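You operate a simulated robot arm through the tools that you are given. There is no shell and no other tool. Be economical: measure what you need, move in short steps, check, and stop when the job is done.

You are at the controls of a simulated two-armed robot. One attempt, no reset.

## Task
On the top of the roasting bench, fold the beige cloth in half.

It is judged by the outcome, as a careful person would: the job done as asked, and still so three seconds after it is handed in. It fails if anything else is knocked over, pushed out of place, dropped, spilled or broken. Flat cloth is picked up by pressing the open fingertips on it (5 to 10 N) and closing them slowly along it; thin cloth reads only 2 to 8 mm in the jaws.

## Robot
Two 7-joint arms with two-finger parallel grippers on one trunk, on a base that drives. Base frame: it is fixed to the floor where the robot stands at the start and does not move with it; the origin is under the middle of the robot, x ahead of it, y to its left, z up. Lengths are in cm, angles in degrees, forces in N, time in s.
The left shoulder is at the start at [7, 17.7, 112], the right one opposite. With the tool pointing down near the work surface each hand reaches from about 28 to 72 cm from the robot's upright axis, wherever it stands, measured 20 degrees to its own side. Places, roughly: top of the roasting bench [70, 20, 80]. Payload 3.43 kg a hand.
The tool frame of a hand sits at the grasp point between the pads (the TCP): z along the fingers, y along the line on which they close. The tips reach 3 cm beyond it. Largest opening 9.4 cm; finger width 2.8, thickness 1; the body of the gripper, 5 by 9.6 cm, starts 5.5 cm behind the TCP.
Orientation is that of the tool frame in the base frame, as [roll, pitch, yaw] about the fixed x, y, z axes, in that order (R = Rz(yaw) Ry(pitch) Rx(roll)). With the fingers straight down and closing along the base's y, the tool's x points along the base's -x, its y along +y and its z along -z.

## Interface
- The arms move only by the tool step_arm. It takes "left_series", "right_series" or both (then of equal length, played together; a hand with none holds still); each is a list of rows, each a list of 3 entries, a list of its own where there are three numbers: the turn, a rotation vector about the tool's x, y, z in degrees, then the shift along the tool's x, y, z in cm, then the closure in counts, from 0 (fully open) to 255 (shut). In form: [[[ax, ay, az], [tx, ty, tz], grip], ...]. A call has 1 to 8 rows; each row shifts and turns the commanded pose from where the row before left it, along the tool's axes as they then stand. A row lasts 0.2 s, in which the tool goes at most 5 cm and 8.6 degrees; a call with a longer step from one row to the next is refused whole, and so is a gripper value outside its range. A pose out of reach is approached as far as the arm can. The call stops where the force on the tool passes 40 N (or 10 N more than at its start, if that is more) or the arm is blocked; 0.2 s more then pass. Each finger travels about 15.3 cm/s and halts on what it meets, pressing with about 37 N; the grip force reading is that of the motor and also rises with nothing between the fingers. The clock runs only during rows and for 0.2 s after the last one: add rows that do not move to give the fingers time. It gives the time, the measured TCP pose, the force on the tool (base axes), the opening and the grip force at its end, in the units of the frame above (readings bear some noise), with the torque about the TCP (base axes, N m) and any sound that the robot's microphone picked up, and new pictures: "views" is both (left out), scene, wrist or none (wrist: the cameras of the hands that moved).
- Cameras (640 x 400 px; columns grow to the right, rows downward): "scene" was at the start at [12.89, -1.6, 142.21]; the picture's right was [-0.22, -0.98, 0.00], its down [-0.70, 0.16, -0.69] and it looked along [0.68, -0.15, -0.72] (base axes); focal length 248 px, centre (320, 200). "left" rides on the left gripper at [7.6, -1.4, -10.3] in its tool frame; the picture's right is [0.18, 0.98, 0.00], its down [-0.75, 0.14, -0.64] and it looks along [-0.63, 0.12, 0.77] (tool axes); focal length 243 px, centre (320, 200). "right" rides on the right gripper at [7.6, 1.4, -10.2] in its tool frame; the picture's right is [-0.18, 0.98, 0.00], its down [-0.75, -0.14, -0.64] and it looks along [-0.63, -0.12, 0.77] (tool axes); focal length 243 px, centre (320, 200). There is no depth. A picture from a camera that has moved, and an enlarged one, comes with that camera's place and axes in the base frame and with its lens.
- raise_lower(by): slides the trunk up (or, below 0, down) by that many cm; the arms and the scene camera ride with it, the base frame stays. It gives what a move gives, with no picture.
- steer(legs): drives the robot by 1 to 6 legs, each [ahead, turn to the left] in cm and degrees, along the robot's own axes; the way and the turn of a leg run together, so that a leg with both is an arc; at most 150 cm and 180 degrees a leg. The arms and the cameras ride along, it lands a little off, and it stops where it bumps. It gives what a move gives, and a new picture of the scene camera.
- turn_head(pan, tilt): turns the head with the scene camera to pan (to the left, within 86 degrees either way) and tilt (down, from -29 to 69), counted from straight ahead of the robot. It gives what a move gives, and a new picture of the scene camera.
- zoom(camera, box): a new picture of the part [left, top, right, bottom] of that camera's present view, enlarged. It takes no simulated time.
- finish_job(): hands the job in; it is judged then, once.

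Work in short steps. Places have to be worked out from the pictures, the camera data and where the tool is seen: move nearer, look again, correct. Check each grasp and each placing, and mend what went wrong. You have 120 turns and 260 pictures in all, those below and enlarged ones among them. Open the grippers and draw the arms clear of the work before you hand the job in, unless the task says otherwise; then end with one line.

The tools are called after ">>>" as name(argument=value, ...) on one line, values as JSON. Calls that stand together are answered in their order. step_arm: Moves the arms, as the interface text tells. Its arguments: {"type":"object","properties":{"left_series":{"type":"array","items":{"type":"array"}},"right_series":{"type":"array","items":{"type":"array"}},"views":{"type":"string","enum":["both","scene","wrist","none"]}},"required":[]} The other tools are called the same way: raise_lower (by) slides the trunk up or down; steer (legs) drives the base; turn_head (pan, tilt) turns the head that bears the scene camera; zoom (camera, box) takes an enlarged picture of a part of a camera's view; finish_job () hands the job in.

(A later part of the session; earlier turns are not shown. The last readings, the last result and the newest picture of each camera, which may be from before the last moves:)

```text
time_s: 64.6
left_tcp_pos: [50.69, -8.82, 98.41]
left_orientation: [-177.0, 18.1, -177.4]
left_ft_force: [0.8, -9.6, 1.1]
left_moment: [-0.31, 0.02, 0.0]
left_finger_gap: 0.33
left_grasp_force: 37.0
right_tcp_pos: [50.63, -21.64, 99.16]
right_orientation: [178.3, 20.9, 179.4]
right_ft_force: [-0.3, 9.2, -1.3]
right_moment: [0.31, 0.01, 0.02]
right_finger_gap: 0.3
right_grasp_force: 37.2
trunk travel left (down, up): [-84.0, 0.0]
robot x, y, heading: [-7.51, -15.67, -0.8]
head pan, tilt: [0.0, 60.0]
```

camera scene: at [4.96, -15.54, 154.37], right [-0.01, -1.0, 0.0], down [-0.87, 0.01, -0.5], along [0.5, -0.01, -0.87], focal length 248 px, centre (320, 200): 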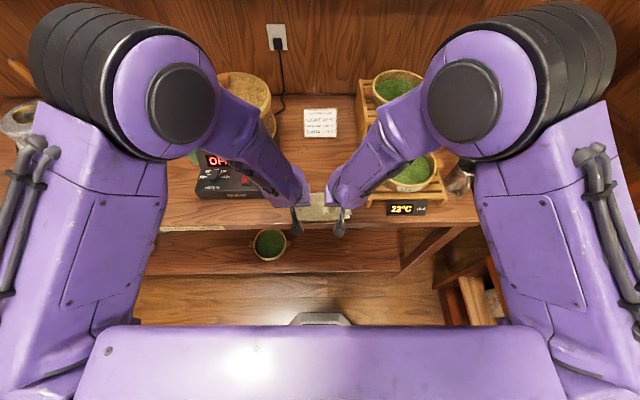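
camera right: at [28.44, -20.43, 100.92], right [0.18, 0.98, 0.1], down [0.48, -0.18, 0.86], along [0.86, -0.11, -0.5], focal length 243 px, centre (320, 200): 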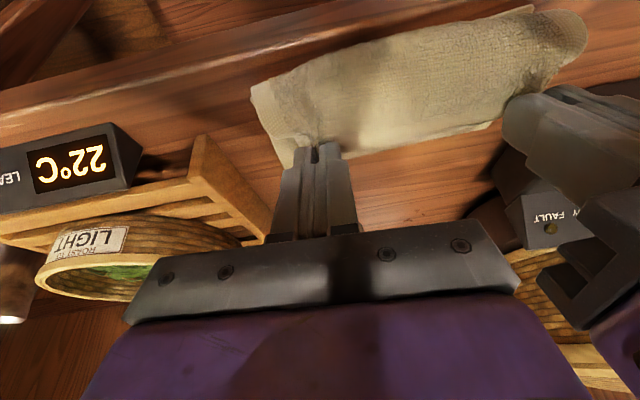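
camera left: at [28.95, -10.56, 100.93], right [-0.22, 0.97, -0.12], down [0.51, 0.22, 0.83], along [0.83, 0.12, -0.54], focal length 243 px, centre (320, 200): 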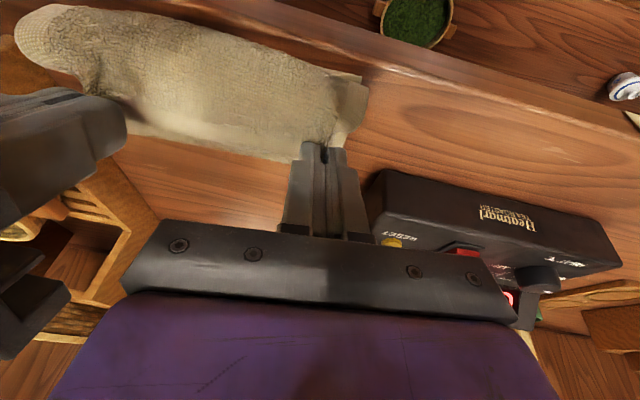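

Lift works here. I correct the small roll errors, relieve the side tension, and lift 6 cm more.

>>> step_arm(left_series=[[[-2.8, 0, 1], [0, -0.4, 0], 255], [[0, 0, 0], [-0.45, 0, -1.3], 255], [[0, 0, 0], [-0.45, 0, -1.3], 255], [[0, 0, 0], [-0.45, 0, -1.3], 255], [[0, 0, 0], [-0.45, 0, -1.3], 255], [[0, 0, 0], [0, 0, 0], 255]], right_series=[[[1.6, 0, -0.6], [0, 0.2, 0], 255], [[0, 0, 0], [-0.45, 0, -1.3], 255], [[0, 0, 0], [-0.45, 0, -1.3], 255], [[0, 0, 0], [-0.45, 0, -1.3], 255], [[0, 0, 0], [-0.45, 0, -1.0], 255], [[0, 0, 0], [0, 0, 0], 255]], views="both")

```text
time_s: 66.0
left_tcp_pos: [50.82, -9.09, 103.71]
left_orientation: [179.9, 18.0, -178.5]
left_ft_force: [-0.1, -4.2, 1.6]
left_moment: [-0.16, -0.01, 0.01]
left_finger_gap: 0.29
left_grasp_force: 37.2
right_tcp_pos: [50.54, -21.6, 104.42]
right_orientation: [-179.8, 20.9, -180.0]
right_ft_force: [-0.6, 3.3, -0.2]
right_moment: [0.16, -0.03, -0.02]
right_finger_gap: 0.29
right_grasp_force: 37.4
trunk travel left (down, up): [-84.0, 0.0]
robot x, y, heading: [-6.97, -15.12, -0.6]
head pan, tilt: [0.0, 60.0]
camera scene: at [4.37, -15.52, 154.42], right [-0.01, -1.0, 0.0], down [-0.87, 0.01, -0.5], along [0.5, -0.01, -0.87], focal length 248 px, centre (320, 200)
camera right: at [39.88, -20.01, 111.26], right [0.17, 0.98, 0.06], down [0.48, -0.14, 0.87], along [0.86, -0.12, -0.49], focal length 243 px, centre (320, 200)
camera left: at [40.43, -10.77, 111.21], right [-0.2, 0.98, -0.05], down [0.51, 0.15, 0.84], along [0.83, 0.14, -0.53], focal length 243 px, centre (320, 200)
```

scene: 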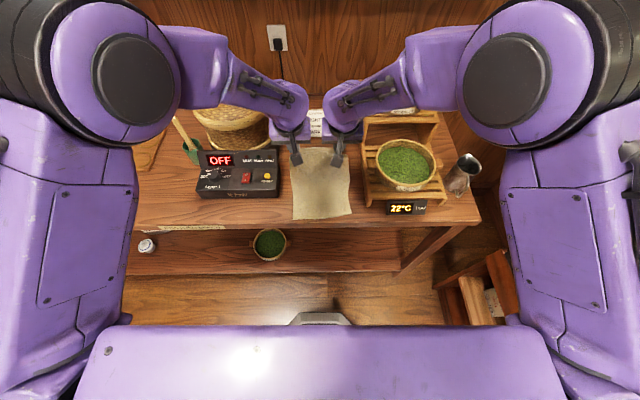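
right: 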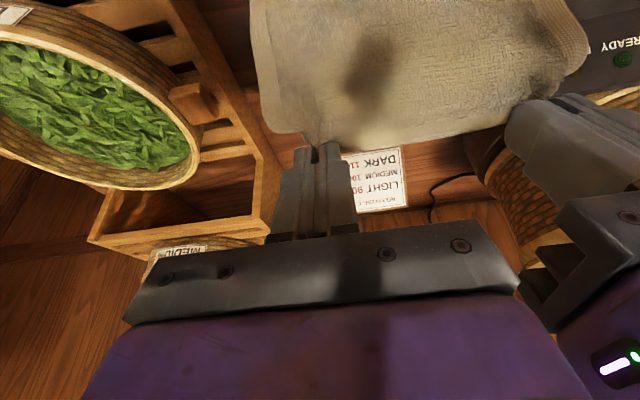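
left: 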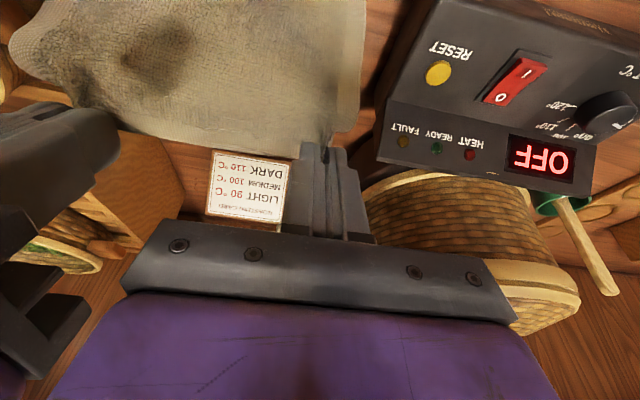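

The cloth now hangs open from the hands with the near edge resting at x≈37. I try tilting the fingers further forward here, where the arms have freedom, so the edge will lay over properly.

>>> step_arm(left_series=[[[0, -5, 0], [0, 0, 0], 255], [[0, -5, 0], [0, 0, 0], 255], [[0, -5, 0], [0, 0, 0], 255], [[0, 0, 0], [0, 0, 0], 255]], right_series=[[[0, -5, 0], [0, 0, 0], 255], [[0, -5, 0], [0, 0, 0], 255], [[0, -3, 0], [0, 0, 0], 255], [[0, 0, 0], [0, 0, 0], 255]], views="none")

```text
time_s: 67.0
left_tcp_pos: [51.14, -7.44, 103.54]
left_orientation: [-176.9, 31.4, -173.6]
left_ft_force: [0.1, -0.1, -0.2]
left_moment: [0.0, 0.0, -0.06]
left_finger_gap: 0.33
left_grasp_force: 37.4
right_tcp_pos: [51.18, -23.49, 104.34]
right_orientation: [176.5, 32.6, 174.6]
right_ft_force: [-0.5, -0.4, 0.1]
right_moment: [0.01, 0.0, -0.01]
right_finger_gap: 0.0
right_grasp_force: 33.2
trunk travel left (down, up): [-84.0, 0.0]
robot x, y, heading: [-7.18, -15.45, -1.0]
head pan, tilt: [0.0, 60.0]
```

Tilting pushed the hands apart and the right one lost its grip (gap 0.0). I look at what the cloth is doing.

>>> step_arm(left_series=[[[0, 0, 0], [0, 0, 0], 255]], right_series=[[[0, 0, 0], [0, 0, -2], 255]], views="both")

```text
time_s: 67.6
left_tcp_pos: [51.28, -7.3, 103.93]
left_orientation: [-176.4, 31.6, -172.9]
left_ft_force: [0.2, 0.6, -0.5]
left_moment: [-0.01, 0.0, -0.02]
left_finger_gap: 0.32
left_grasp_force: 37.4
right_tcp_pos: [48.42, -23.21, 102.56]
right_orientation: [176.3, 28.4, 174.6]
right_ft_force: [-0.1, -0.6, 0.3]
right_moment: [0.01, 0.02, 0.01]
right_finger_gap: 0.01
right_grasp_force: 32.7
trunk travel left (down, up): [-84.0, 0.0]
robot x, y, heading: [-6.69, -15.75, -0.9]
head pan, tilt: [0.0, 60.0]
stopped in row 1 (right hand): the arm was blocked; the commanded pose is now the measured one
camera scene: at [4.32, -15.55, 154.43], right [-0.01, -1.0, 0.0], down [-0.87, 0.01, -0.5], along [0.5, -0.01, -0.87], focal length 248 px, centre (320, 200)
camera right: at [37.11, -21.32, 107.97], right [0.22, 0.96, 0.14], down [0.34, -0.22, 0.91], along [0.91, -0.16, -0.38], focal length 243 px, centre (320, 200)
camera left: at [39.69, -9.43, 108.65], right [-0.24, 0.96, -0.15], down [0.29, 0.22, 0.93], along [0.93, 0.18, -0.33], focal length 243 px, centre (320, 200)
```

scene: 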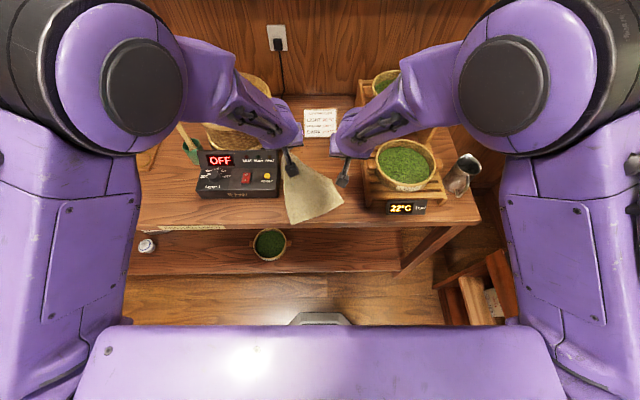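
right: 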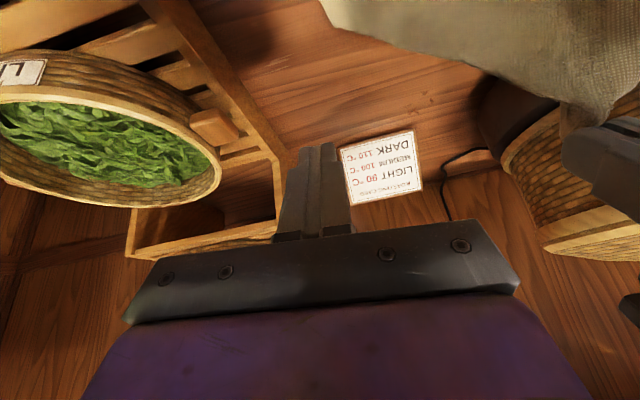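
left: 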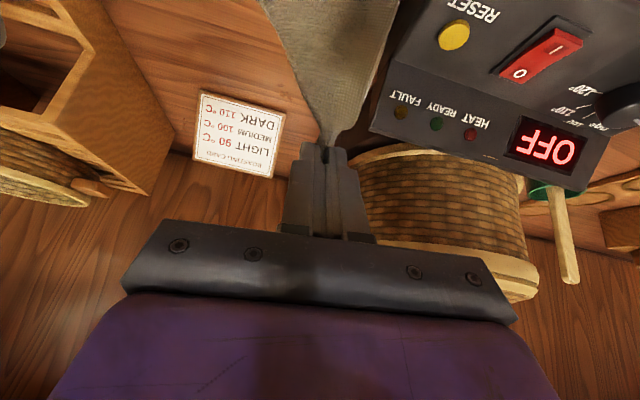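

The left still holds its corner and the cloth hangs slightly rotated, near side at x≈36–41. Plan: restore both orientations, then lay the cloth flat again by drawing the left corner forward, and redo the fold with proper lift. First orientations.

>>> step_arm(left_series=[[[-3.1, 4, 1.8], [0, -1, 0], 255], [[1.8, 4, 3], [0, -0.9, 0], 255], [[1.7, 3.6, 3.1], [0, -0.8, 0], 255], [[0, 0, 0], [0, 0, 0], 255]], right_series=[[[3.4, 4, -1.3], [0, 0, 0], 255], [[-1.2, 2.2, -2.5], [0, 0, 0], 255], [[-1.1, 2.2, -2.4], [0, 0, 0], 255], [[0, 0, 0], [0, 0, 0], 255]], views="none")

```text
time_s: 68.6
left_tcp_pos: [51.36, -10.07, 103.88]
left_orientation: [180.0, 20.0, 177.6]
left_ft_force: [0.0, -0.2, -0.7]
left_moment: [-0.03, -0.03, 0.06]
left_finger_gap: 0.3
left_grasp_force: 38.1
right_tcp_pos: [48.48, -23.04, 102.48]
right_orientation: [-179.3, 20.1, -178.0]
right_ft_force: [-0.8, 0.1, -0.4]
right_moment: [0.04, -0.06, 0.02]
right_finger_gap: 0.02
right_grasp_force: 33.0
trunk travel left (down, up): [-84.0, 0.0]
robot x, y, heading: [-7.18, -15.72, -0.9]
head pan, tilt: [0.0, 60.0]
```

Orientations restored. I drive 9 cm ahead, which draws the held corner forward above the bench.

>>> steer(legs=[[9.5, 0]])

```text
time_s: 69.7
left_tcp_pos: [60.05, -10.41, 104.66]
left_orientation: [180.0, 20.8, 177.6]
left_ft_force: [-0.6, 0.8, 0.9]
left_moment: [-0.01, -0.05, 0.07]
left_finger_gap: 0.32
left_grasp_force: 37.0
right_tcp_pos: [56.95, -23.24, 103.19]
right_orientation: [-179.4, 20.8, -178.1]
right_ft_force: [-0.5, 0.1, 0.1]
right_moment: [0.02, -0.03, 0.01]
right_finger_gap: 0.0
right_grasp_force: 33.1
trunk travel left (down, up): [-84.0, 0.0]
robot x, y, heading: [2.15, -15.53, -1.1]
head pan, tilt: [0.0, 60.0]
camera scene: at [12.44, -15.67, 154.55], right [-0.02, -1.0, 0.0], down [-0.86, 0.01, -0.51], along [0.51, -0.01, -0.86], focal length 248 px, centre (320, 200)
```

scene: 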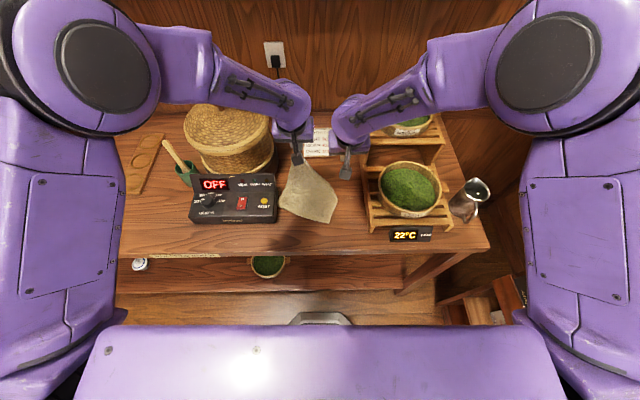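

The cloth trails from the left corner. I lower the left hand forward-down to lay that corner near (66.5,−9.5).

>>> step_arm(left_series=[[[0, 0, 0], [-0.13, 0, 3.8], 255], [[0, 0, 0], [-0.13, 0, 3.8], 255], [[0, 0, 0], [-0.13, 0, 3.8], 255], [[0, 0, 0], [-0.13, 0, 3.8], 255], [[0, 0, 0], [0, 0, 0], 255]], right_series=[[[0, 0, 0], [0, 0, 0], 255], [[0, 0, 0], [0, 0, 0], 255], [[0, 0, 0], [0, 0, 0], 255], [[0, 0, 0], [0, 0, 0], 255], [[0, 0, 0], [0, 0, 0], 255]], views="both")

```text
time_s: 70.9
left_tcp_pos: [66.5, -10.5, 89.8]
left_orientation: [180.0, 20.2, 177.6]
left_ft_force: [-1.1, 0.3, 0.9]
left_moment: [-0.01, -0.01, 0.04]
left_finger_gap: 0.3
left_grasp_force: 37.4
right_tcp_pos: [57.77, -23.29, 102.63]
right_orientation: [-179.4, 20.4, -178.0]
right_ft_force: [0.2, 0.1, 0.1]
right_moment: [-0.01, -0.02, -0.02]
right_finger_gap: 0.0
right_grasp_force: 32.7
trunk travel left (down, up): [-84.0, 0.0]
robot x, y, heading: [2.46, -15.85, -1.2]
head pan, tilt: [0.0, 60.0]
camera scene: at [13.63, -15.71, 154.45], right [-0.02, -1.0, 0.0], down [-0.87, 0.01, -0.5], along [0.5, -0.01, -0.87], focal length 248 px, centre (320, 200)
camera right: at [47.14, -22.08, 109.6], right [0.14, 0.99, 0.05], down [0.49, -0.12, 0.86], along [0.86, -0.1, -0.5], focal length 243 px, centre (320, 200)
camera left: at [55.89, -11.28, 96.88], right [-0.13, 0.99, -0.06], down [0.49, 0.12, 0.86], along [0.86, 0.08, -0.5], focal length 243 px, centre (320, 200)
```

scene: 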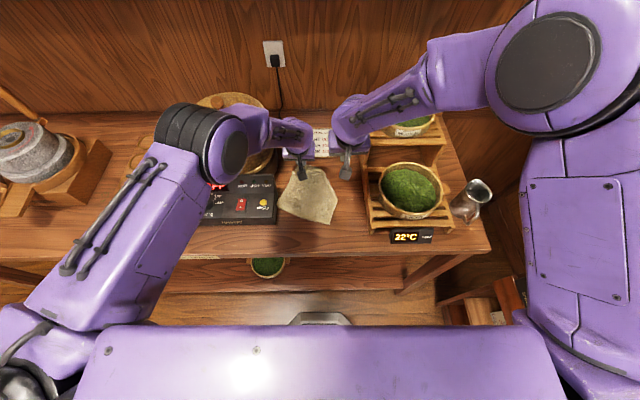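
right: 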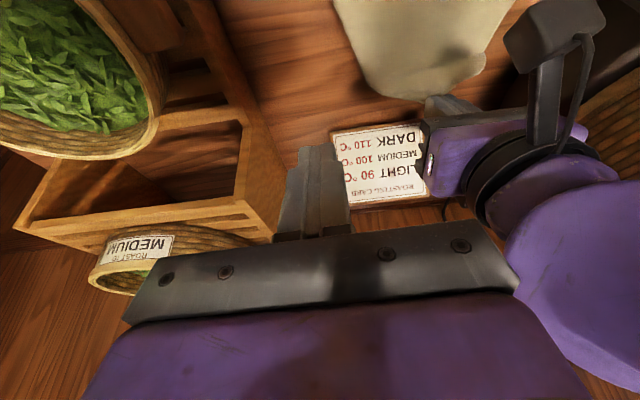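
left: 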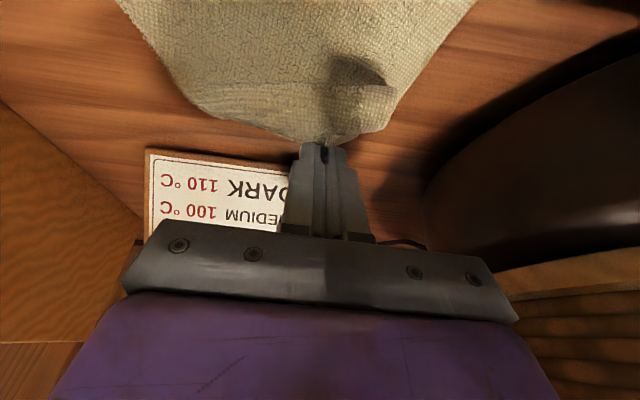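

The corner is down at the right spot. I release it gently, then draw both hands up and out to view the cloth.

>>> step_arm(left_series=[[[0, 0, 0], [0.15, 0, 0.5], 255], [[0, 0, 0], [0, 0, 0], 220], [[0, 0, 0], [0, 0, 0], 190], [[0, 0, 0], [0, 0, 0], 174], [[0, 0, 0], [-0.45, 0, -1.3], 174], [[0, 0, 0], [-0.45, 0, -1.3], 174], [[0, 0, 0], [0, 0, -4], 174], [[0, 0, 0], [1, 0, -4.5], 174]], views="none")

```text
time_s: 72.7
left_tcp_pos: [62.58, -10.52, 99.9]
left_orientation: [179.9, 20.2, 177.6]
left_ft_force: [0.2, 0.0, 0.2]
left_moment: [-0.01, -0.05, 0.01]
left_finger_gap: 2.98
left_grasp_force: 0.0
right_tcp_pos: [57.8, -23.36, 102.67]
right_orientation: [-179.4, 20.3, -178.2]
right_ft_force: [-0.3, -0.7, 0.3]
right_moment: [0.01, 0.0, 0.03]
right_finger_gap: 0.01
right_grasp_force: 32.8
trunk travel left (down, up): [-84.0, 0.0]
robot x, y, heading: [1.83, -15.54, -1.1]
head pan, tilt: [0.0, 60.0]
```

Lifted freely. I back off 18 cm to look at the cloth.

>>> steer(legs=[[-18, 0]])

>>> turn_head(pan=0, tilt=45)

>>> zoom(camera="scene", box=[200, 150, 440, 300])

```text
time_s: 74.2
left_tcp_pos: [45.19, -10.09, 99.63]
left_orientation: [-179.9, 20.1, 177.7]
left_ft_force: [0.2, 0.4, 0.1]
left_moment: [0.01, 0.0, 0.0]
left_finger_gap: 2.97
left_grasp_force: 0.1
right_tcp_pos: [40.51, -22.89, 102.49]
right_orientation: [-179.4, 19.9, -178.1]
right_ft_force: [0.0, 1.0, 0.0]
right_moment: [0.02, -0.02, 0.03]
right_finger_gap: 0.0
right_grasp_force: 32.8
trunk travel left (down, up): [-84.0, 0.0]
robot x, y, heading: [-15.65, -15.37, -0.7]
head pan, tilt: [0.0, 60.0]
camera scene: at [-3.49, -15.42, 154.39], right [-0.01, -1.0, 0.0], down [-0.87, 0.01, -0.5], along [0.5, -0.01, -0.87], focal length 248 px, centre (320, 200)
```

scene: 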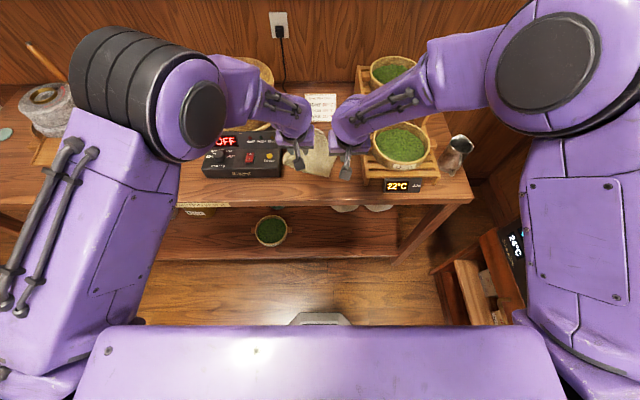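

```text
time_s: 75.0
left_tcp_pos: [44.9, -10.01, 99.77]
left_orientation: [-180.0, 20.3, 177.7]
left_ft_force: [0.2, 0.7, 1.1]
left_moment: [0.01, 0.02, 0.0]
left_finger_gap: 2.94
left_grasp_force: 0.1
right_tcp_pos: [40.24, -22.92, 102.54]
right_orientation: [-179.4, 20.2, -178.2]
right_ft_force: [-0.2, -0.1, 0.5]
right_moment: [0.0, -0.01, -0.01]
right_finger_gap: 0.0
right_grasp_force: 32.7
trunk travel left (down, up): [-84.0, 0.0]
robot x, y, heading: [-15.78, -15.28, -0.7]
head pan, tilt: [0.0, 45.0]
camera scene: at [-2.5, -15.43, 156.38], right [-0.01, -1.0, 0.0], down [-0.71, 0.01, -0.71], along [0.71, -0.01, -0.71], focal length 248 px, centre (320, 200)
```

scene: 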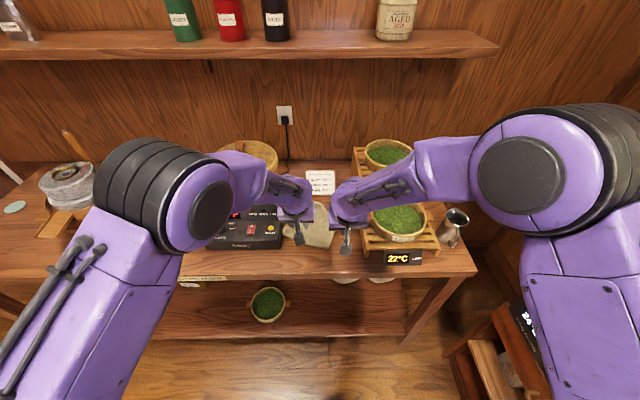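

```text
2.67 times, centred on (320, 225) of scene
camera zoom: at [-2.5, -15.43, 156.38], right [-0.01, -1.0, 0.0], down [-0.71, 0.01, -0.71], along [0.71, -0.01, -0.71], focal length 662 px, centre (320, 133)
```

zoom: 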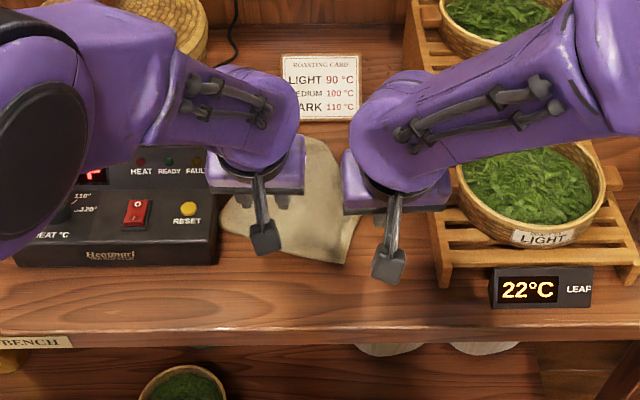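

The hands still hide it; I back off further so they're clear of the bench, and spread them.

>>> steer(legs=[[-15, 0]])

>>> step_arm(left_series=[[[0, 0, 0], [0, 4.5, 0], 174], [[0, 0, 0], [0, 4.5, 0], 174], [[0, 0, 0], [0, 4.5, 0], 174]], right_series=[[[0, 0, 0], [0, -4.5, 0], 174], [[0, 0, 0], [0, -4.5, 0], 174], [[0, 0, 0], [0, -4.5, 0], 174]], views="none")

>>> zoom(camera="scene", box=[220, 100, 420, 225])

```text
time_s: 76.4
left_tcp_pos: [30.45, -9.65, 99.67]
left_orientation: [-180.0, 20.2, 178.0]
left_ft_force: [0.5, 0.3, -0.5]
left_moment: [-0.01, 0.02, -0.03]
left_finger_gap: 2.99
left_grasp_force: 0.1
right_tcp_pos: [25.55, -22.72, 102.44]
right_orientation: [-179.3, 20.1, -177.9]
right_ft_force: [0.3, -0.5, 0.6]
right_moment: [0.0, 0.01, 0.03]
right_finger_gap: 0.0
right_grasp_force: 33.3
trunk travel left (down, up): [-84.0, 0.0]
robot x, y, heading: [-30.87, -15.37, -0.5]
head pan, tilt: [0.0, 45.0]
camera scene: at [-16.99, -15.22, 156.35], right [-0.01, -1.0, 0.0], down [-0.71, 0.01, -0.71], along [0.71, -0.01, -0.71], focal length 248 px, centre (320, 200)
```

scene: 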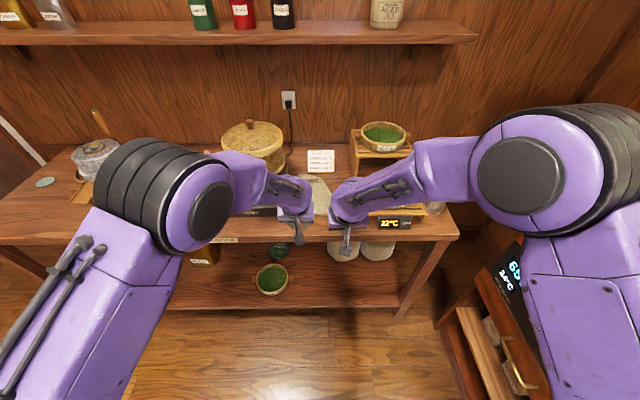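

```text
time_s: 77.2
left_tcp_pos: [30.75, 3.89, 99.64]
left_orientation: [180.0, 20.3, 177.9]
left_ft_force: [-0.5, 0.3, 0.4]
left_moment: [-0.01, -0.01, -0.02]
left_finger_gap: 2.98
left_grasp_force: 0.1
right_tcp_pos: [26.1, -36.08, 102.48]
right_orientation: [-179.4, 20.2, -178.0]
right_ft_force: [-0.3, -0.2, -0.8]
right_moment: [-0.01, 0.0, 0.05]
right_finger_gap: 2.96
right_grasp_force: 0.1
trunk travel left (down, up): [-84.0, 0.0]
robot x, y, heading: [-30.34, -15.03, -0.6]
head pan, tilt: [0.0, 45.0]
```

```text
3.20 times, centred on (320, 162) of scene
camera zoom: at [-17.29, -15.2, 156.39], right [-0.01, -1.0, 0.0], down [-0.71, 0.01, -0.71], along [0.71, -0.01, -0.71], focal length 794 px, centre (320, 320)
```

zoom: 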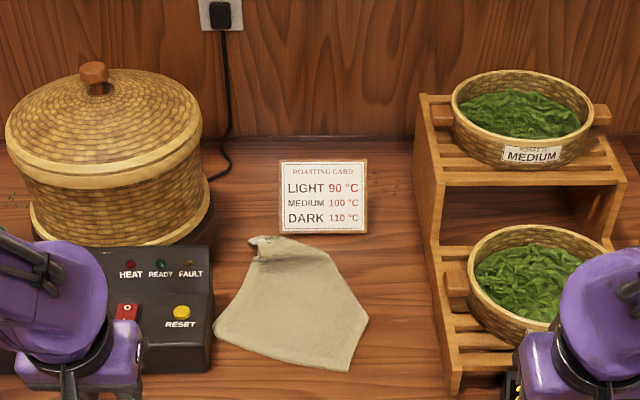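

The cloth is now skewed and partly crumpled: near edge from (52.6,−3.1) to (45,−19.4), touching the control box. Plan: grip its near-right corner with the right hand and draw it away from the box, then grip the other near corner, hang the sheet and lay it down folded. First bring hands inward and drive back in.

>>> step_arm(left_series=[[[0, 0, 0], [0, -4.5, -1.5], 174], [[0, 0, 0], [0, -4, -2], 174], [[0, 0, 0], [0, 0, -2], 174], [[0, 0, 0], [0, 0, -2], 174]], right_series=[[[0, 0, -1], [0, 4.5, 0], 174], [[0, 0, -1], [0, 4.5, 0], 174], [[0, 0, 0], [0, 4.5, 0], 174], [[0, 0, 0], [0, 4.3, 0], 174]], views="none")

>>> steer(legs=[[19, 0]])

```text
time_s: 78.2
left_tcp_pos: [27.97, -4.79, 106.89]
left_orientation: [-180.0, 20.2, 177.9]
left_ft_force: [-0.4, -0.4, 0.3]
left_moment: [0.0, -0.01, 0.03]
left_finger_gap: 3.01
left_grasp_force: 0.0
right_tcp_pos: [25.87, -19.35, 103.36]
right_orientation: [178.2, 19.9, -179.8]
right_ft_force: [0.9, -0.3, 0.1]
right_moment: [-0.01, 0.02, 0.03]
right_finger_gap: 2.99
right_grasp_force: 0.1
trunk travel left (down, up): [-84.0, 0.0]
robot x, y, heading: [-30.28, -15.47, -0.6]
head pan, tilt: [0.0, 45.0]
```

```text
time_s: 79.8
left_tcp_pos: [47.42, -5.4, 106.98]
left_orientation: [180.0, 20.4, 177.6]
left_ft_force: [-0.8, -0.9, 0.3]
left_moment: [0.02, 0.01, -0.02]
left_finger_gap: 3.0
left_grasp_force: 0.1
right_tcp_pos: [45.2, -19.86, 103.3]
right_orientation: [178.2, 20.2, -179.9]
right_ft_force: [-0.2, -0.3, 0.6]
right_moment: [0.02, 0.04, -0.01]
right_finger_gap: 2.98
right_grasp_force: 0.1
trunk travel left (down, up): [-84.0, 0.0]
robot x, y, heading: [-10.8, -15.15, -0.8]
head pan, tilt: [0.0, 45.0]
camera scene: at [2.03, -15.54, 156.41], right [-0.02, -1.0, 0.0], down [-0.71, 0.01, -0.71], along [0.71, -0.01, -0.71], focal length 248 px, centre (320, 200)
```

scene: 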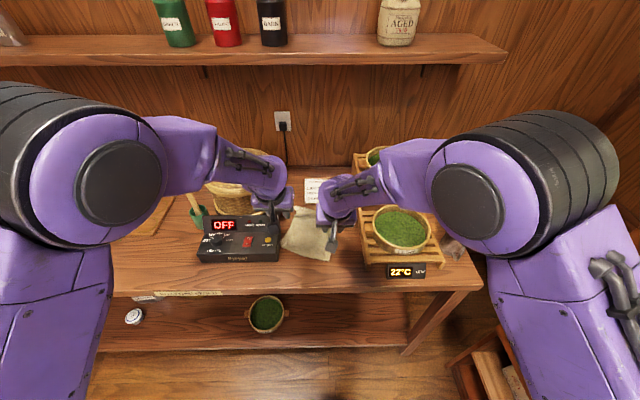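

Near-right corner measured at about (45,−19). I lower the right hand to just above (47.3,−17.8).

>>> step_arm(right_series=[[[1.7, 0, -0.6], [0.6, 0.5, 3.2], 174], [[0, 0, 0], [0.6, 0.5, 3.2], 174], [[0, 0, 0], [0.6, 0.5, 3.2], 174], [[0, 0, 0], [0.6, 0.5, 3.2], 174], [[0, 0, 0], [0, 0, 0], 174]], views="wrist")

```text
time_s: 81.0
left_tcp_pos: [47.6, -5.33, 106.91]
left_orientation: [180.0, 20.3, 177.5]
left_ft_force: [0.8, 0.8, 0.4]
left_moment: [0.0, 0.02, -0.04]
left_finger_gap: 2.98
left_grasp_force: 0.1
right_tcp_pos: [47.45, -17.85, 90.57]
right_orientation: [-180.0, 20.0, -179.2]
right_ft_force: [-1.2, -0.1, -0.3]
right_moment: [0.02, -0.01, 0.0]
right_finger_gap: 3.03
right_grasp_force: 0.1
trunk travel left (down, up): [-84.0, 0.0]
robot x, y, heading: [-10.94, -15.85, -1.0]
head pan, tilt: [0.0, 45.0]
camera right: at [36.78, -16.4, 97.59], right [0.16, 0.99, 0.06], down [0.49, -0.13, 0.86], along [0.86, -0.11, -0.5], focal length 243 px, centre (320, 200)
```

right: 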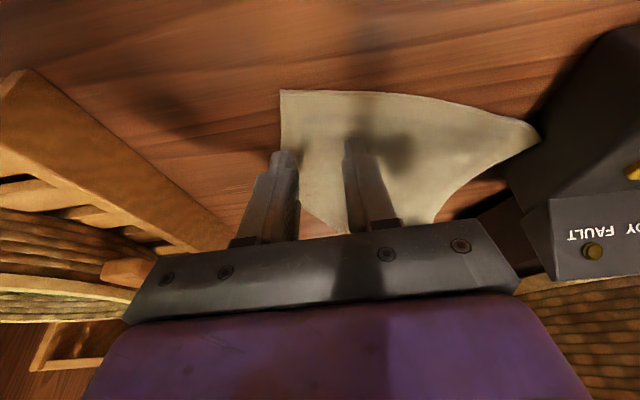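

The right fingers are just inside the corner. I nudge slightly toward the corner's inside and lower to contact.

>>> step_arm(right_series=[[[0, 0, 0], [0.38, 0.5, -0.14], 174], [[0, 0, 0], [0.35, 0, 0.95], 174], [[0, 0, 0], [0.25, 0, 0.7], 174], [[0, 0, 0], [0.1, 0, 0.28], 174], [[0, 0, 0], [0.1, 0, 0.15], 174], [[0, 0, 0], [0, 0, 0], 174]], views="none")

```text
time_s: 82.3
left_tcp_pos: [47.41, -5.38, 107.08]
left_orientation: [-180.0, 20.4, 177.6]
left_ft_force: [0.0, 0.7, -0.3]
left_moment: [-0.02, 0.02, 0.01]
left_finger_gap: 3.03
left_grasp_force: 0.0
right_tcp_pos: [46.98, -17.11, 88.43]
right_orientation: [180.0, 20.4, -179.3]
right_ft_force: [5.6, 1.2, 28.6]
right_moment: [-0.02, -0.12, 0.01]
right_finger_gap: 2.97
right_grasp_force: 0.2
trunk travel left (down, up): [-84.0, 0.0]
robot x, y, heading: [-10.82, -15.49, -0.9]
head pan, tilt: [0.0, 45.0]
```

28 N is too much; I ease up 0.25 cm and then close slowly.

>>> step_arm(right_series=[[[0, 0, 0], [-0.09, 0, -0.24], 174], [[0, 0, 0], [0, 0, 0], 188], [[0, 0, 0], [0, 0, 0], 202], [[0, 0, 0], [0, 0, 0], 216], [[0, 0, 0], [0, 0, 0], 230], [[0, 0, 0], [0, 0, 0], 244], [[0, 0, 0], [0, 0, 0], 255], [[0, 0, 0], [0, 0, 0], 255]], views="wrist")

```text
time_s: 84.2
left_tcp_pos: [47.41, -5.36, 107.09]
left_orientation: [-180.0, 20.4, 177.6]
left_ft_force: [-0.3, -0.3, -0.9]
left_moment: [0.0, 0.0, 0.04]
left_finger_gap: 2.99
left_grasp_force: 0.1
right_tcp_pos: [46.88, -17.25, 88.55]
right_orientation: [179.9, 20.1, -179.3]
right_ft_force: [-0.9, -0.8, 21.7]
right_moment: [-0.01, 0.05, -0.01]
right_finger_gap: 0.4
right_grasp_force: 37.1
trunk travel left (down, up): [-84.0, 0.0]
robot x, y, heading: [-11.08, -15.59, -1.1]
head pan, tilt: [0.0, 45.0]
camera right: at [36.21, -15.98, 95.48], right [0.16, 0.98, 0.06], down [0.49, -0.13, 0.86], along [0.86, -0.11, -0.5], focal length 243 px, centre (320, 200)
```

right: 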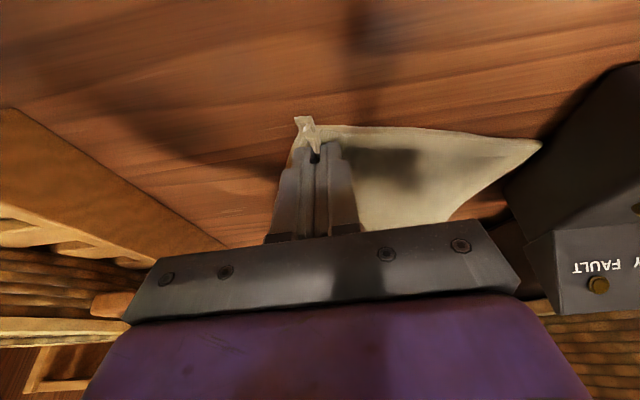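

Corner held (4 mm). I raise it slightly and tow it toward (42,−23.5), pulling the other corner off the box.

>>> step_arm(right_series=[[[0, 0, 0], [-0.3, 0, -0.9], 255], [[0, 0, 0], [0.9, -1.3, -0.35], 255], [[0, 0, 0], [0.9, -1.3, -0.35], 255], [[0, 0, 0], [0.9, -1.3, -0.35], 255], [[0, 0, 0], [0.9, -1.3, -0.35], 255], [[0, 0, 0], [0.9, -1.2, -0.35], 255], [[0, 0, 0], [0, 0, 0], 255]], views="both")

>>> zoom(camera="scene", box=[220, 170, 420, 295])

```text
time_s: 85.8
left_tcp_pos: [47.81, -5.32, 106.81]
left_orientation: [180.0, 20.1, 177.6]
left_ft_force: [0.1, -0.3, -0.3]
left_moment: [-0.01, -0.02, -0.01]
left_finger_gap: 2.99
left_grasp_force: 0.1
right_tcp_pos: [42.38, -23.91, 89.33]
right_orientation: [180.0, 20.0, -179.3]
right_ft_force: [-0.1, 0.4, 0.0]
right_moment: [0.04, -0.02, -0.03]
right_finger_gap: 0.39
right_grasp_force: 37.1
trunk travel left (down, up): [-84.0, 0.0]
robot x, y, heading: [-10.94, -15.43, -0.8]
head pan, tilt: [0.0, 45.0]
camera scene: at [2.38, -15.53, 156.37], right [-0.02, -1.0, 0.0], down [-0.71, 0.01, -0.71], along [0.71, -0.01, -0.71], focal length 248 px, centre (320, 200)
camera right: at [31.81, -22.47, 96.39], right [0.16, 0.98, 0.06], down [0.49, -0.13, 0.86], along [0.86, -0.11, -0.51], focal length 243 px, centre (320, 200)
```

scene: 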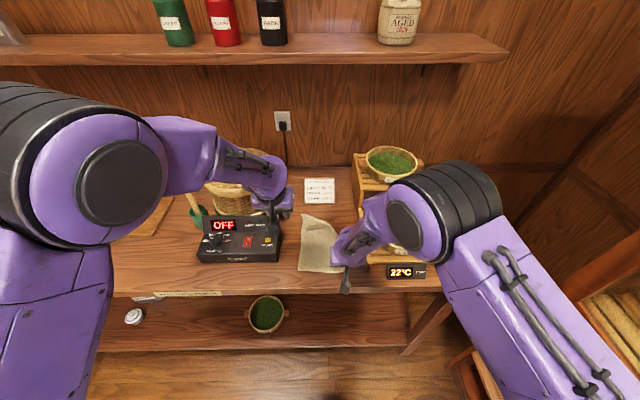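
right: 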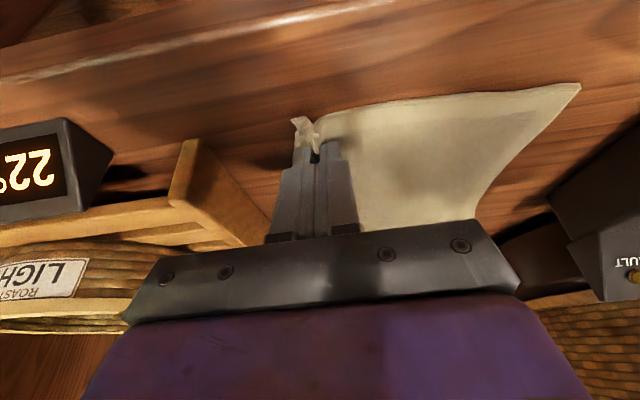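

```text
3.20 times, centred on (320, 232) of scene
camera zoom: at [2.38, -15.53, 156.37], right [-0.02, -1.0, 0.0], down [-0.71, 0.01, -0.71], along [0.71, -0.01, -0.71], focal length 794 px, centre (320, 96)
```

zoom: 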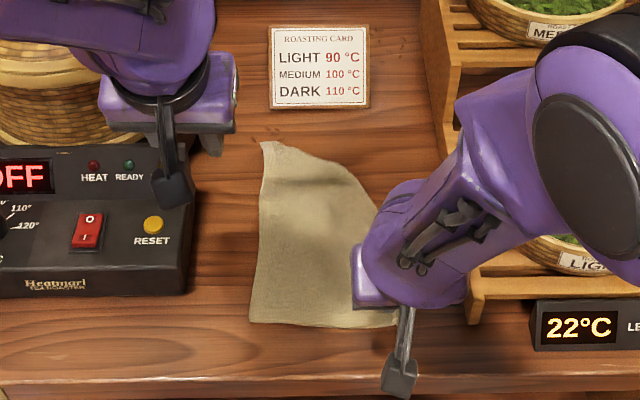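

Excellent: the cloth has spread out flat again, left edge at y≈−9.4 from x 42 to 65. Now the left hand goes down to the near-left corner at about (43.2,−12).

>>> step_arm(left_series=[[[0, 0, 0], [1.96, -1.3, 2.76], 174], [[0, 0, 0], [1.96, -1.3, 2.76], 174], [[0, 0, 0], [1.96, -1.3, 2.76], 174], [[0, 0, 0], [1.96, -1.3, 2.76], 174], [[0, 0, 0], [1.96, -1.3, 2.76], 174], [[0, 0, 0], [0, 0, 0], 174]], views="wrist")

```text
time_s: 87.2
left_tcp_pos: [42.87, -11.42, 90.5]
left_orientation: [179.9, 20.1, 177.6]
left_ft_force: [0.5, -0.1, 0.9]
left_moment: [0.03, 0.0, -0.04]
left_finger_gap: 2.99
left_grasp_force: 0.0
right_tcp_pos: [42.36, -23.69, 89.39]
right_orientation: [-179.9, 20.1, -179.4]
right_ft_force: [-0.4, 0.4, -0.1]
right_moment: [0.01, 0.0, -0.06]
right_finger_gap: 0.37
right_grasp_force: 36.7
trunk travel left (down, up): [-84.0, 0.0]
robot x, y, heading: [-10.89, -15.54, -0.9]
head pan, tilt: [0.0, 45.0]
camera left: at [32.22, -12.32, 97.47], right [-0.13, 0.99, -0.06], down [0.49, 0.12, 0.86], along [0.86, 0.08, -0.5], focal length 243 px, centre (320, 200)
```

left: 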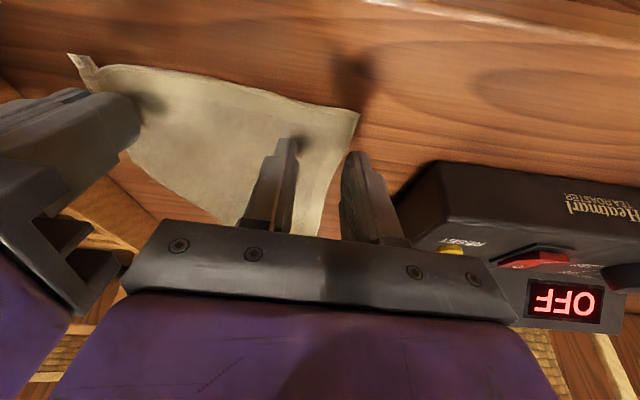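

The corner is at (41.8,−9.5); I shift left hand 0.9 cm inward, narrow the gap a little, and lower to contact.

>>> step_arm(left_series=[[[0, 0, 0], [-0.4, -0.9, 0.14], 188], [[0, 0, 0], [0.27, 0, 0.75], 188], [[0, 0, 0], [0.27, 0, 0.75], 188], [[0, 0, 0], [0.08, 0, 0.2], 188], [[0, 0, 0], [0, 0, 0], 188]], views="none")

```text
time_s: 88.3
left_tcp_pos: [43.35, -12.48, 88.75]
left_orientation: [-179.9, 20.2, 177.6]
left_ft_force: [-0.3, -0.2, -0.6]
left_moment: [0.0, -0.02, 0.0]
left_finger_gap: 2.46
left_grasp_force: 0.2
right_tcp_pos: [42.39, -23.76, 89.35]
right_orientation: [-180.0, 20.0, -179.2]
right_ft_force: [-0.6, -0.2, 0.5]
right_moment: [0.02, 0.01, -0.04]
right_finger_gap: 0.37
right_grasp_force: 37.1
trunk travel left (down, up): [-84.0, 0.0]
robot x, y, heading: [-11.04, -15.7, -0.9]
head pan, tilt: [0.0, 45.0]
```

Just above contact; I press 0.25 cm further and close slowly.

>>> step_arm(left_series=[[[0, 0, 0], [0.1, 0, 0.26], 188], [[0, 0, 0], [0, 0, 0], 198], [[0, 0, 0], [0, 0, 0], 208], [[0, 0, 0], [0, 0, 0], 220], [[0, 0, 0], [0, 0, 0], 232], [[0, 0, 0], [0, 0, 0], 244], [[0, 0, 0], [0, 0, 0], 255], [[0, 0, 0], [0, 0, 0], 255]], views="wrist")

```text
time_s: 90.2
left_tcp_pos: [43.4, -12.69, 88.52]
left_orientation: [179.9, 20.3, 177.5]
left_ft_force: [-0.1, -1.6, 8.8]
left_moment: [-0.03, 0.03, 0.0]
left_finger_gap: 0.3
left_grasp_force: 36.7
right_tcp_pos: [42.45, -23.77, 89.35]
right_orientation: [179.9, 20.1, -179.3]
right_ft_force: [0.5, 1.3, 0.2]
right_moment: [0.06, 0.02, -0.05]
right_finger_gap: 0.37
right_grasp_force: 37.0
trunk travel left (down, up): [-84.0, 0.0]
robot x, y, heading: [-10.86, -15.15, -1.0]
head pan, tilt: [0.0, 45.0]
camera left: at [32.7, -13.46, 95.53], right [-0.13, 0.99, -0.06], down [0.49, 0.12, 0.86], along [0.86, 0.08, -0.5], focal length 243 px, centre (320, 200)
```

left: 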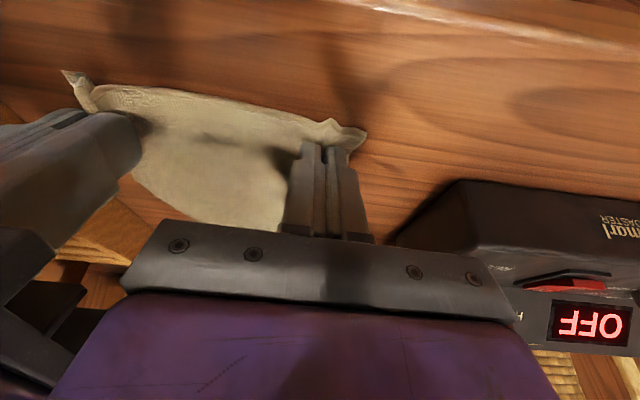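

Both near corners are held (3–4 mm). Now I lift both hands together, moving slowly forward and up.

>>> step_arm(left_series=[[[0, 0, 0], [-0.3, 0, -0.9], 255], [[0, 0, 0], [-1.69, 0, -1.73], 255], [[0, 0, 0], [-1.69, 0, -1.73], 255], [[0, 0, 0], [-1.69, 0, -1.73], 255], [[0, 0, 0], [-1.69, 0, -1.73], 255], [[0, 0, 0], [-1.69, 0, -1.73], 255], [[0, 0, 0], [0, 0, 0], 255]], right_series=[[[0, 0, 0], [-0.9, 0, 0.3], 255], [[0, 0, 0], [-1.69, 0, -1.73], 255], [[0, 0, 0], [-1.69, 0, -1.73], 255], [[0, 0, 0], [-1.69, 0, -1.73], 255], [[0, 0, 0], [-1.69, 0, -1.73], 255], [[0, 0, 0], [-1.69, 0, -1.73], 255], [[0, 0, 0], [0, 0, 0], 255]], views="scene")

```text
time_s: 91.8
left_tcp_pos: [48.36, -12.96, 100.66]
left_orientation: [-180.0, 20.2, 177.7]
left_ft_force: [-0.3, 0.7, 0.3]
left_moment: [0.02, 0.0, -0.03]
left_finger_gap: 0.26
left_grasp_force: 37.4
right_tcp_pos: [48.18, -23.59, 100.62]
right_orientation: [179.9, 19.9, -179.3]
right_ft_force: [0.8, 0.5, 0.2]
right_moment: [0.01, 0.01, -0.02]
right_finger_gap: 0.39
right_grasp_force: 36.9
trunk travel left (down, up): [-84.0, 0.0]
robot x, y, heading: [-11.09, -15.71, -1.0]
head pan, tilt: [0.0, 45.0]
camera scene: at [2.39, -15.57, 156.37], right [-0.02, -1.0, 0.0], down [-0.71, 0.01, -0.71], along [0.71, -0.01, -0.71], focal length 248 px, centre (320, 200)
```

scene: 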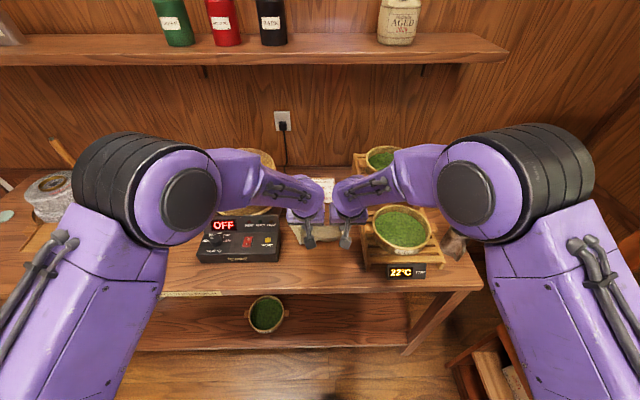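

Lift is tracking perfectly. Continue up another ~12 cm so the cloth hangs free.

>>> step_arm(left_series=[[[0, 0, 0], [-1.5, 0.1, -1.9], 255], [[0, 0, 0], [-1.5, 0.1, -1.9], 255], [[0, 0, 0], [-1.5, 0.1, -1.9], 255], [[0, 0, 0], [-1.5, 0, -1.9], 255], [[0, 0, 0], [-1.5, 0, -1.9], 255], [[0, 0, 0], [-1.5, 0, -1.9], 255], [[0, 0, 0], [0, 0, 0], 255]], right_series=[[[0, 0, 0], [-1.5, 0, -1.9], 255], [[0, 0, 0], [-1.5, 0, -1.9], 255], [[0, 0, 0], [-1.5, 0, -1.9], 255], [[0, 0, 0], [-1.5, 0, -1.9], 255], [[0, 0, 0], [-1.5, 0, -1.9], 255], [[0, 0, 0], [-1.5, 0, -1.9], 255], [[0, 0, 0], [0, 0, 0], 255]], views="both")

```text
time_s: 93.3
left_tcp_pos: [52.78, -12.82, 114.63]
left_orientation: [180.0, 20.3, 177.6]
left_ft_force: [0.3, 0.7, -0.7]
left_moment: [0.0, 0.04, -0.01]
left_finger_gap: 0.29
left_grasp_force: 37.4
right_tcp_pos: [52.62, -23.38, 114.04]
right_orientation: [180.0, 19.9, -179.4]
right_ft_force: [0.5, 0.3, 0.2]
right_moment: [0.02, -0.01, -0.03]
right_finger_gap: 0.34
right_grasp_force: 37.1
trunk travel left (down, up): [-84.0, 0.0]
robot x, y, heading: [-11.09, -15.79, -1.1]
head pan, tilt: [0.0, 45.0]
camera scene: at [2.37, -15.56, 156.37], right [-0.02, -1.0, 0.0], down [-0.71, 0.01, -0.71], along [0.71, -0.01, -0.71], focal length 248 px, centre (320, 200)
camera right: at [41.97, -22.04, 121.11], right [0.16, 0.98, 0.06], down [0.49, -0.13, 0.86], along [0.86, -0.11, -0.51], focal length 243 px, centre (320, 200)
camera left: at [42.02, -13.63, 121.63], right [-0.13, 0.99, -0.06], down [0.49, 0.12, 0.86], along [0.86, 0.08, -0.5], focal length 243 px, centre (320, 200)
```

scene: 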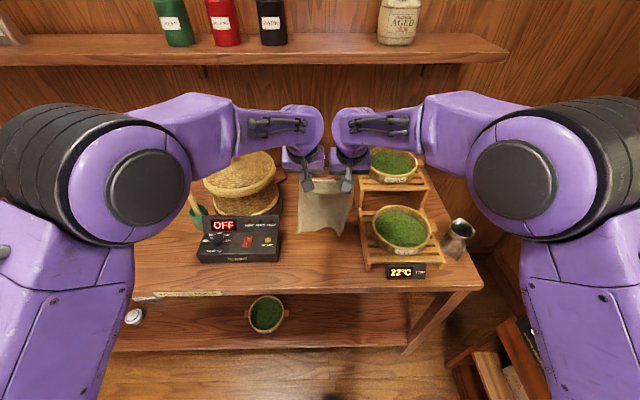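
right: 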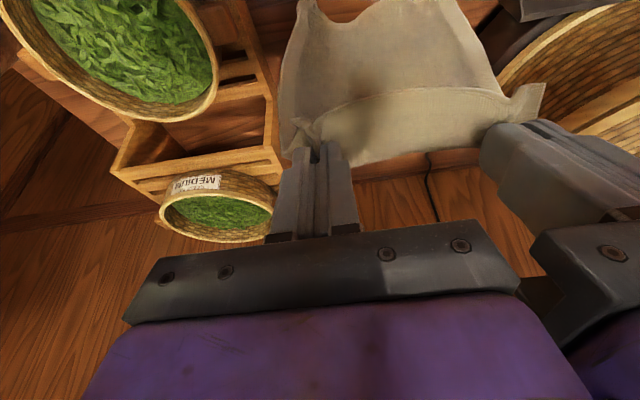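
left: 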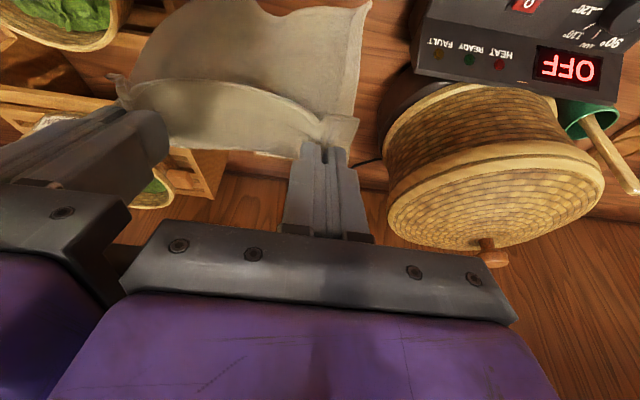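

The sheet hangs cleanly from both hands with its bottom just at the bench. I lift 3 cm more so the bottom is free, then drive 8 cm ahead to hang it over x≈61.

>>> step_arm(left_series=[[[0, 0, 0], [-0.5, 0, -1.4], 255], [[0, 0, 0], [-0.5, 0, -1.4], 255], [[0, 0, 0], [0, 0, 0], 255]], right_series=[[[0, 0, 0], [-0.5, 0, -1.5], 255], [[0, 0, 0], [-0.6, 0, -1.7], 255], [[0, 0, 0], [0, 0, 0], 255]], views="none")

>>> steer(legs=[[8, 0]])

```text
time_s: 94.2
left_tcp_pos: [52.71, -12.63, 117.4]
left_orientation: [179.9, 20.2, 177.5]
left_ft_force: [0.2, -1.3, -0.4]
left_moment: [-0.02, 0.01, 0.01]
left_finger_gap: 0.29
left_grasp_force: 36.7
right_tcp_pos: [52.8, -23.59, 117.61]
right_orientation: [-180.0, 19.9, -179.4]
right_ft_force: [-0.2, 0.9, 0.3]
right_moment: [0.02, 0.01, -0.03]
right_finger_gap: 0.38
right_grasp_force: 37.1
trunk travel left (down, up): [-84.0, 0.0]
robot x, y, heading: [-10.66, -15.58, -1.1]
head pan, tilt: [0.0, 45.0]
```

```text
time_s: 95.2
left_tcp_pos: [59.17, -12.64, 118.41]
left_orientation: [179.9, 21.1, 177.7]
left_ft_force: [0.2, -0.5, 0.9]
left_moment: [0.0, 0.06, 0.0]
left_finger_gap: 0.27
left_grasp_force: 37.5
right_tcp_pos: [59.27, -23.59, 118.5]
right_orientation: [-179.9, 20.9, -179.2]
right_ft_force: [-0.6, 0.2, 1.1]
right_moment: [0.03, 0.05, -0.05]
right_finger_gap: 0.36
right_grasp_force: 36.6
trunk travel left (down, up): [-84.0, 0.0]
robot x, y, heading: [-2.6, -15.67, -1.1]
head pan, tilt: [0.0, 45.0]
camera scene: at [9.26, -15.66, 156.46], right [-0.02, -1.0, 0.0], down [-0.7, 0.01, -0.71], along [0.71, -0.01, -0.7], focal length 248 px, centre (320, 200)
```

scene: 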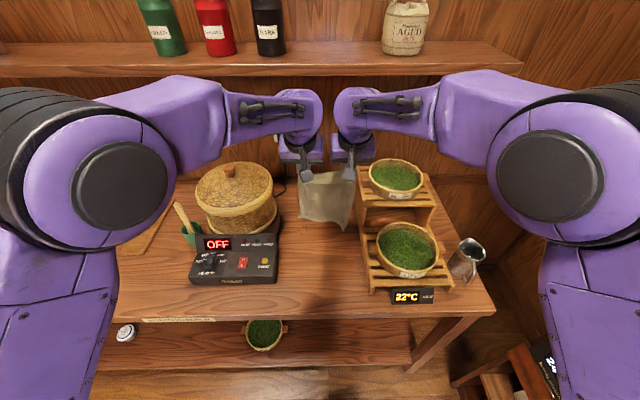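

The sheet swings slightly; I wait a second for it to settle and look closer.

>>> step_arm(left_series=[[[0, 0, 0], [0, 0.2, 0], 255], [[0, 0, 0], [0, 0.2, 0], 255], [[0, 0, 0], [0, 0.2, 0], 255], [[0, 0, 0], [0, 0, 0], 255], [[0, 0, 0], [0, 0, 0], 255], [[0, 0, 0], [0, 0, 0], 255]], right_series=[[[0, 0, 0], [0, 0.2, 0], 255], [[0, 0, 0], [0, 0.2, 0], 255], [[0, 0, 0], [0, 0.2, 0], 255], [[0, 0, 0], [0, 0, 0], 255], [[0, 0, 0], [0, 0, 0], 255], [[0, 0, 0], [0, 0, 0], 255]], views="none")

>>> zoom(camera="scene", box=[220, 130, 420, 255])

```text
time_s: 96.6
left_tcp_pos: [59.94, -11.99, 117.9]
left_orientation: [179.9, 20.6, 177.5]
left_ft_force: [0.3, 0.0, 0.5]
left_moment: [-0.05, 0.02, 0.0]
left_finger_gap: 0.28
left_grasp_force: 36.8
right_tcp_pos: [59.7, -22.9, 118.22]
right_orientation: [-179.9, 20.3, -179.2]
right_ft_force: [1.0, 0.4, -0.4]
right_moment: [0.03, -0.01, -0.06]
right_finger_gap: 0.36
right_grasp_force: 37.3
trunk travel left (down, up): [-84.0, 0.0]
robot x, y, heading: [-2.87, -15.59, -0.9]
head pan, tilt: [0.0, 45.0]
```

```text
3.20 times, centred on (320, 192) of scene
camera zoom: at [10.16, -15.66, 156.39], right [-0.02, -1.0, 0.0], down [-0.71, 0.01, -0.71], along [0.71, -0.01, -0.71], focal length 794 px, centre (320, 224)
```

zoom: 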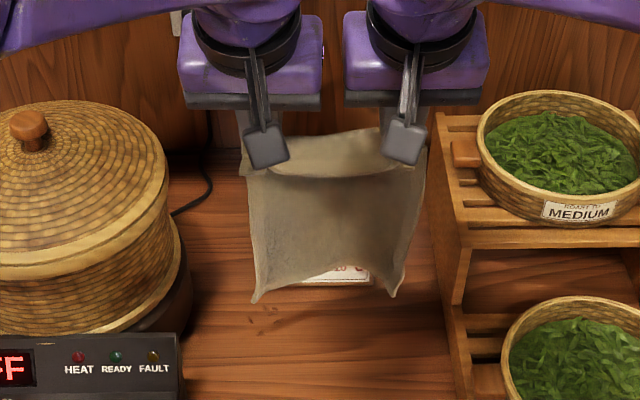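

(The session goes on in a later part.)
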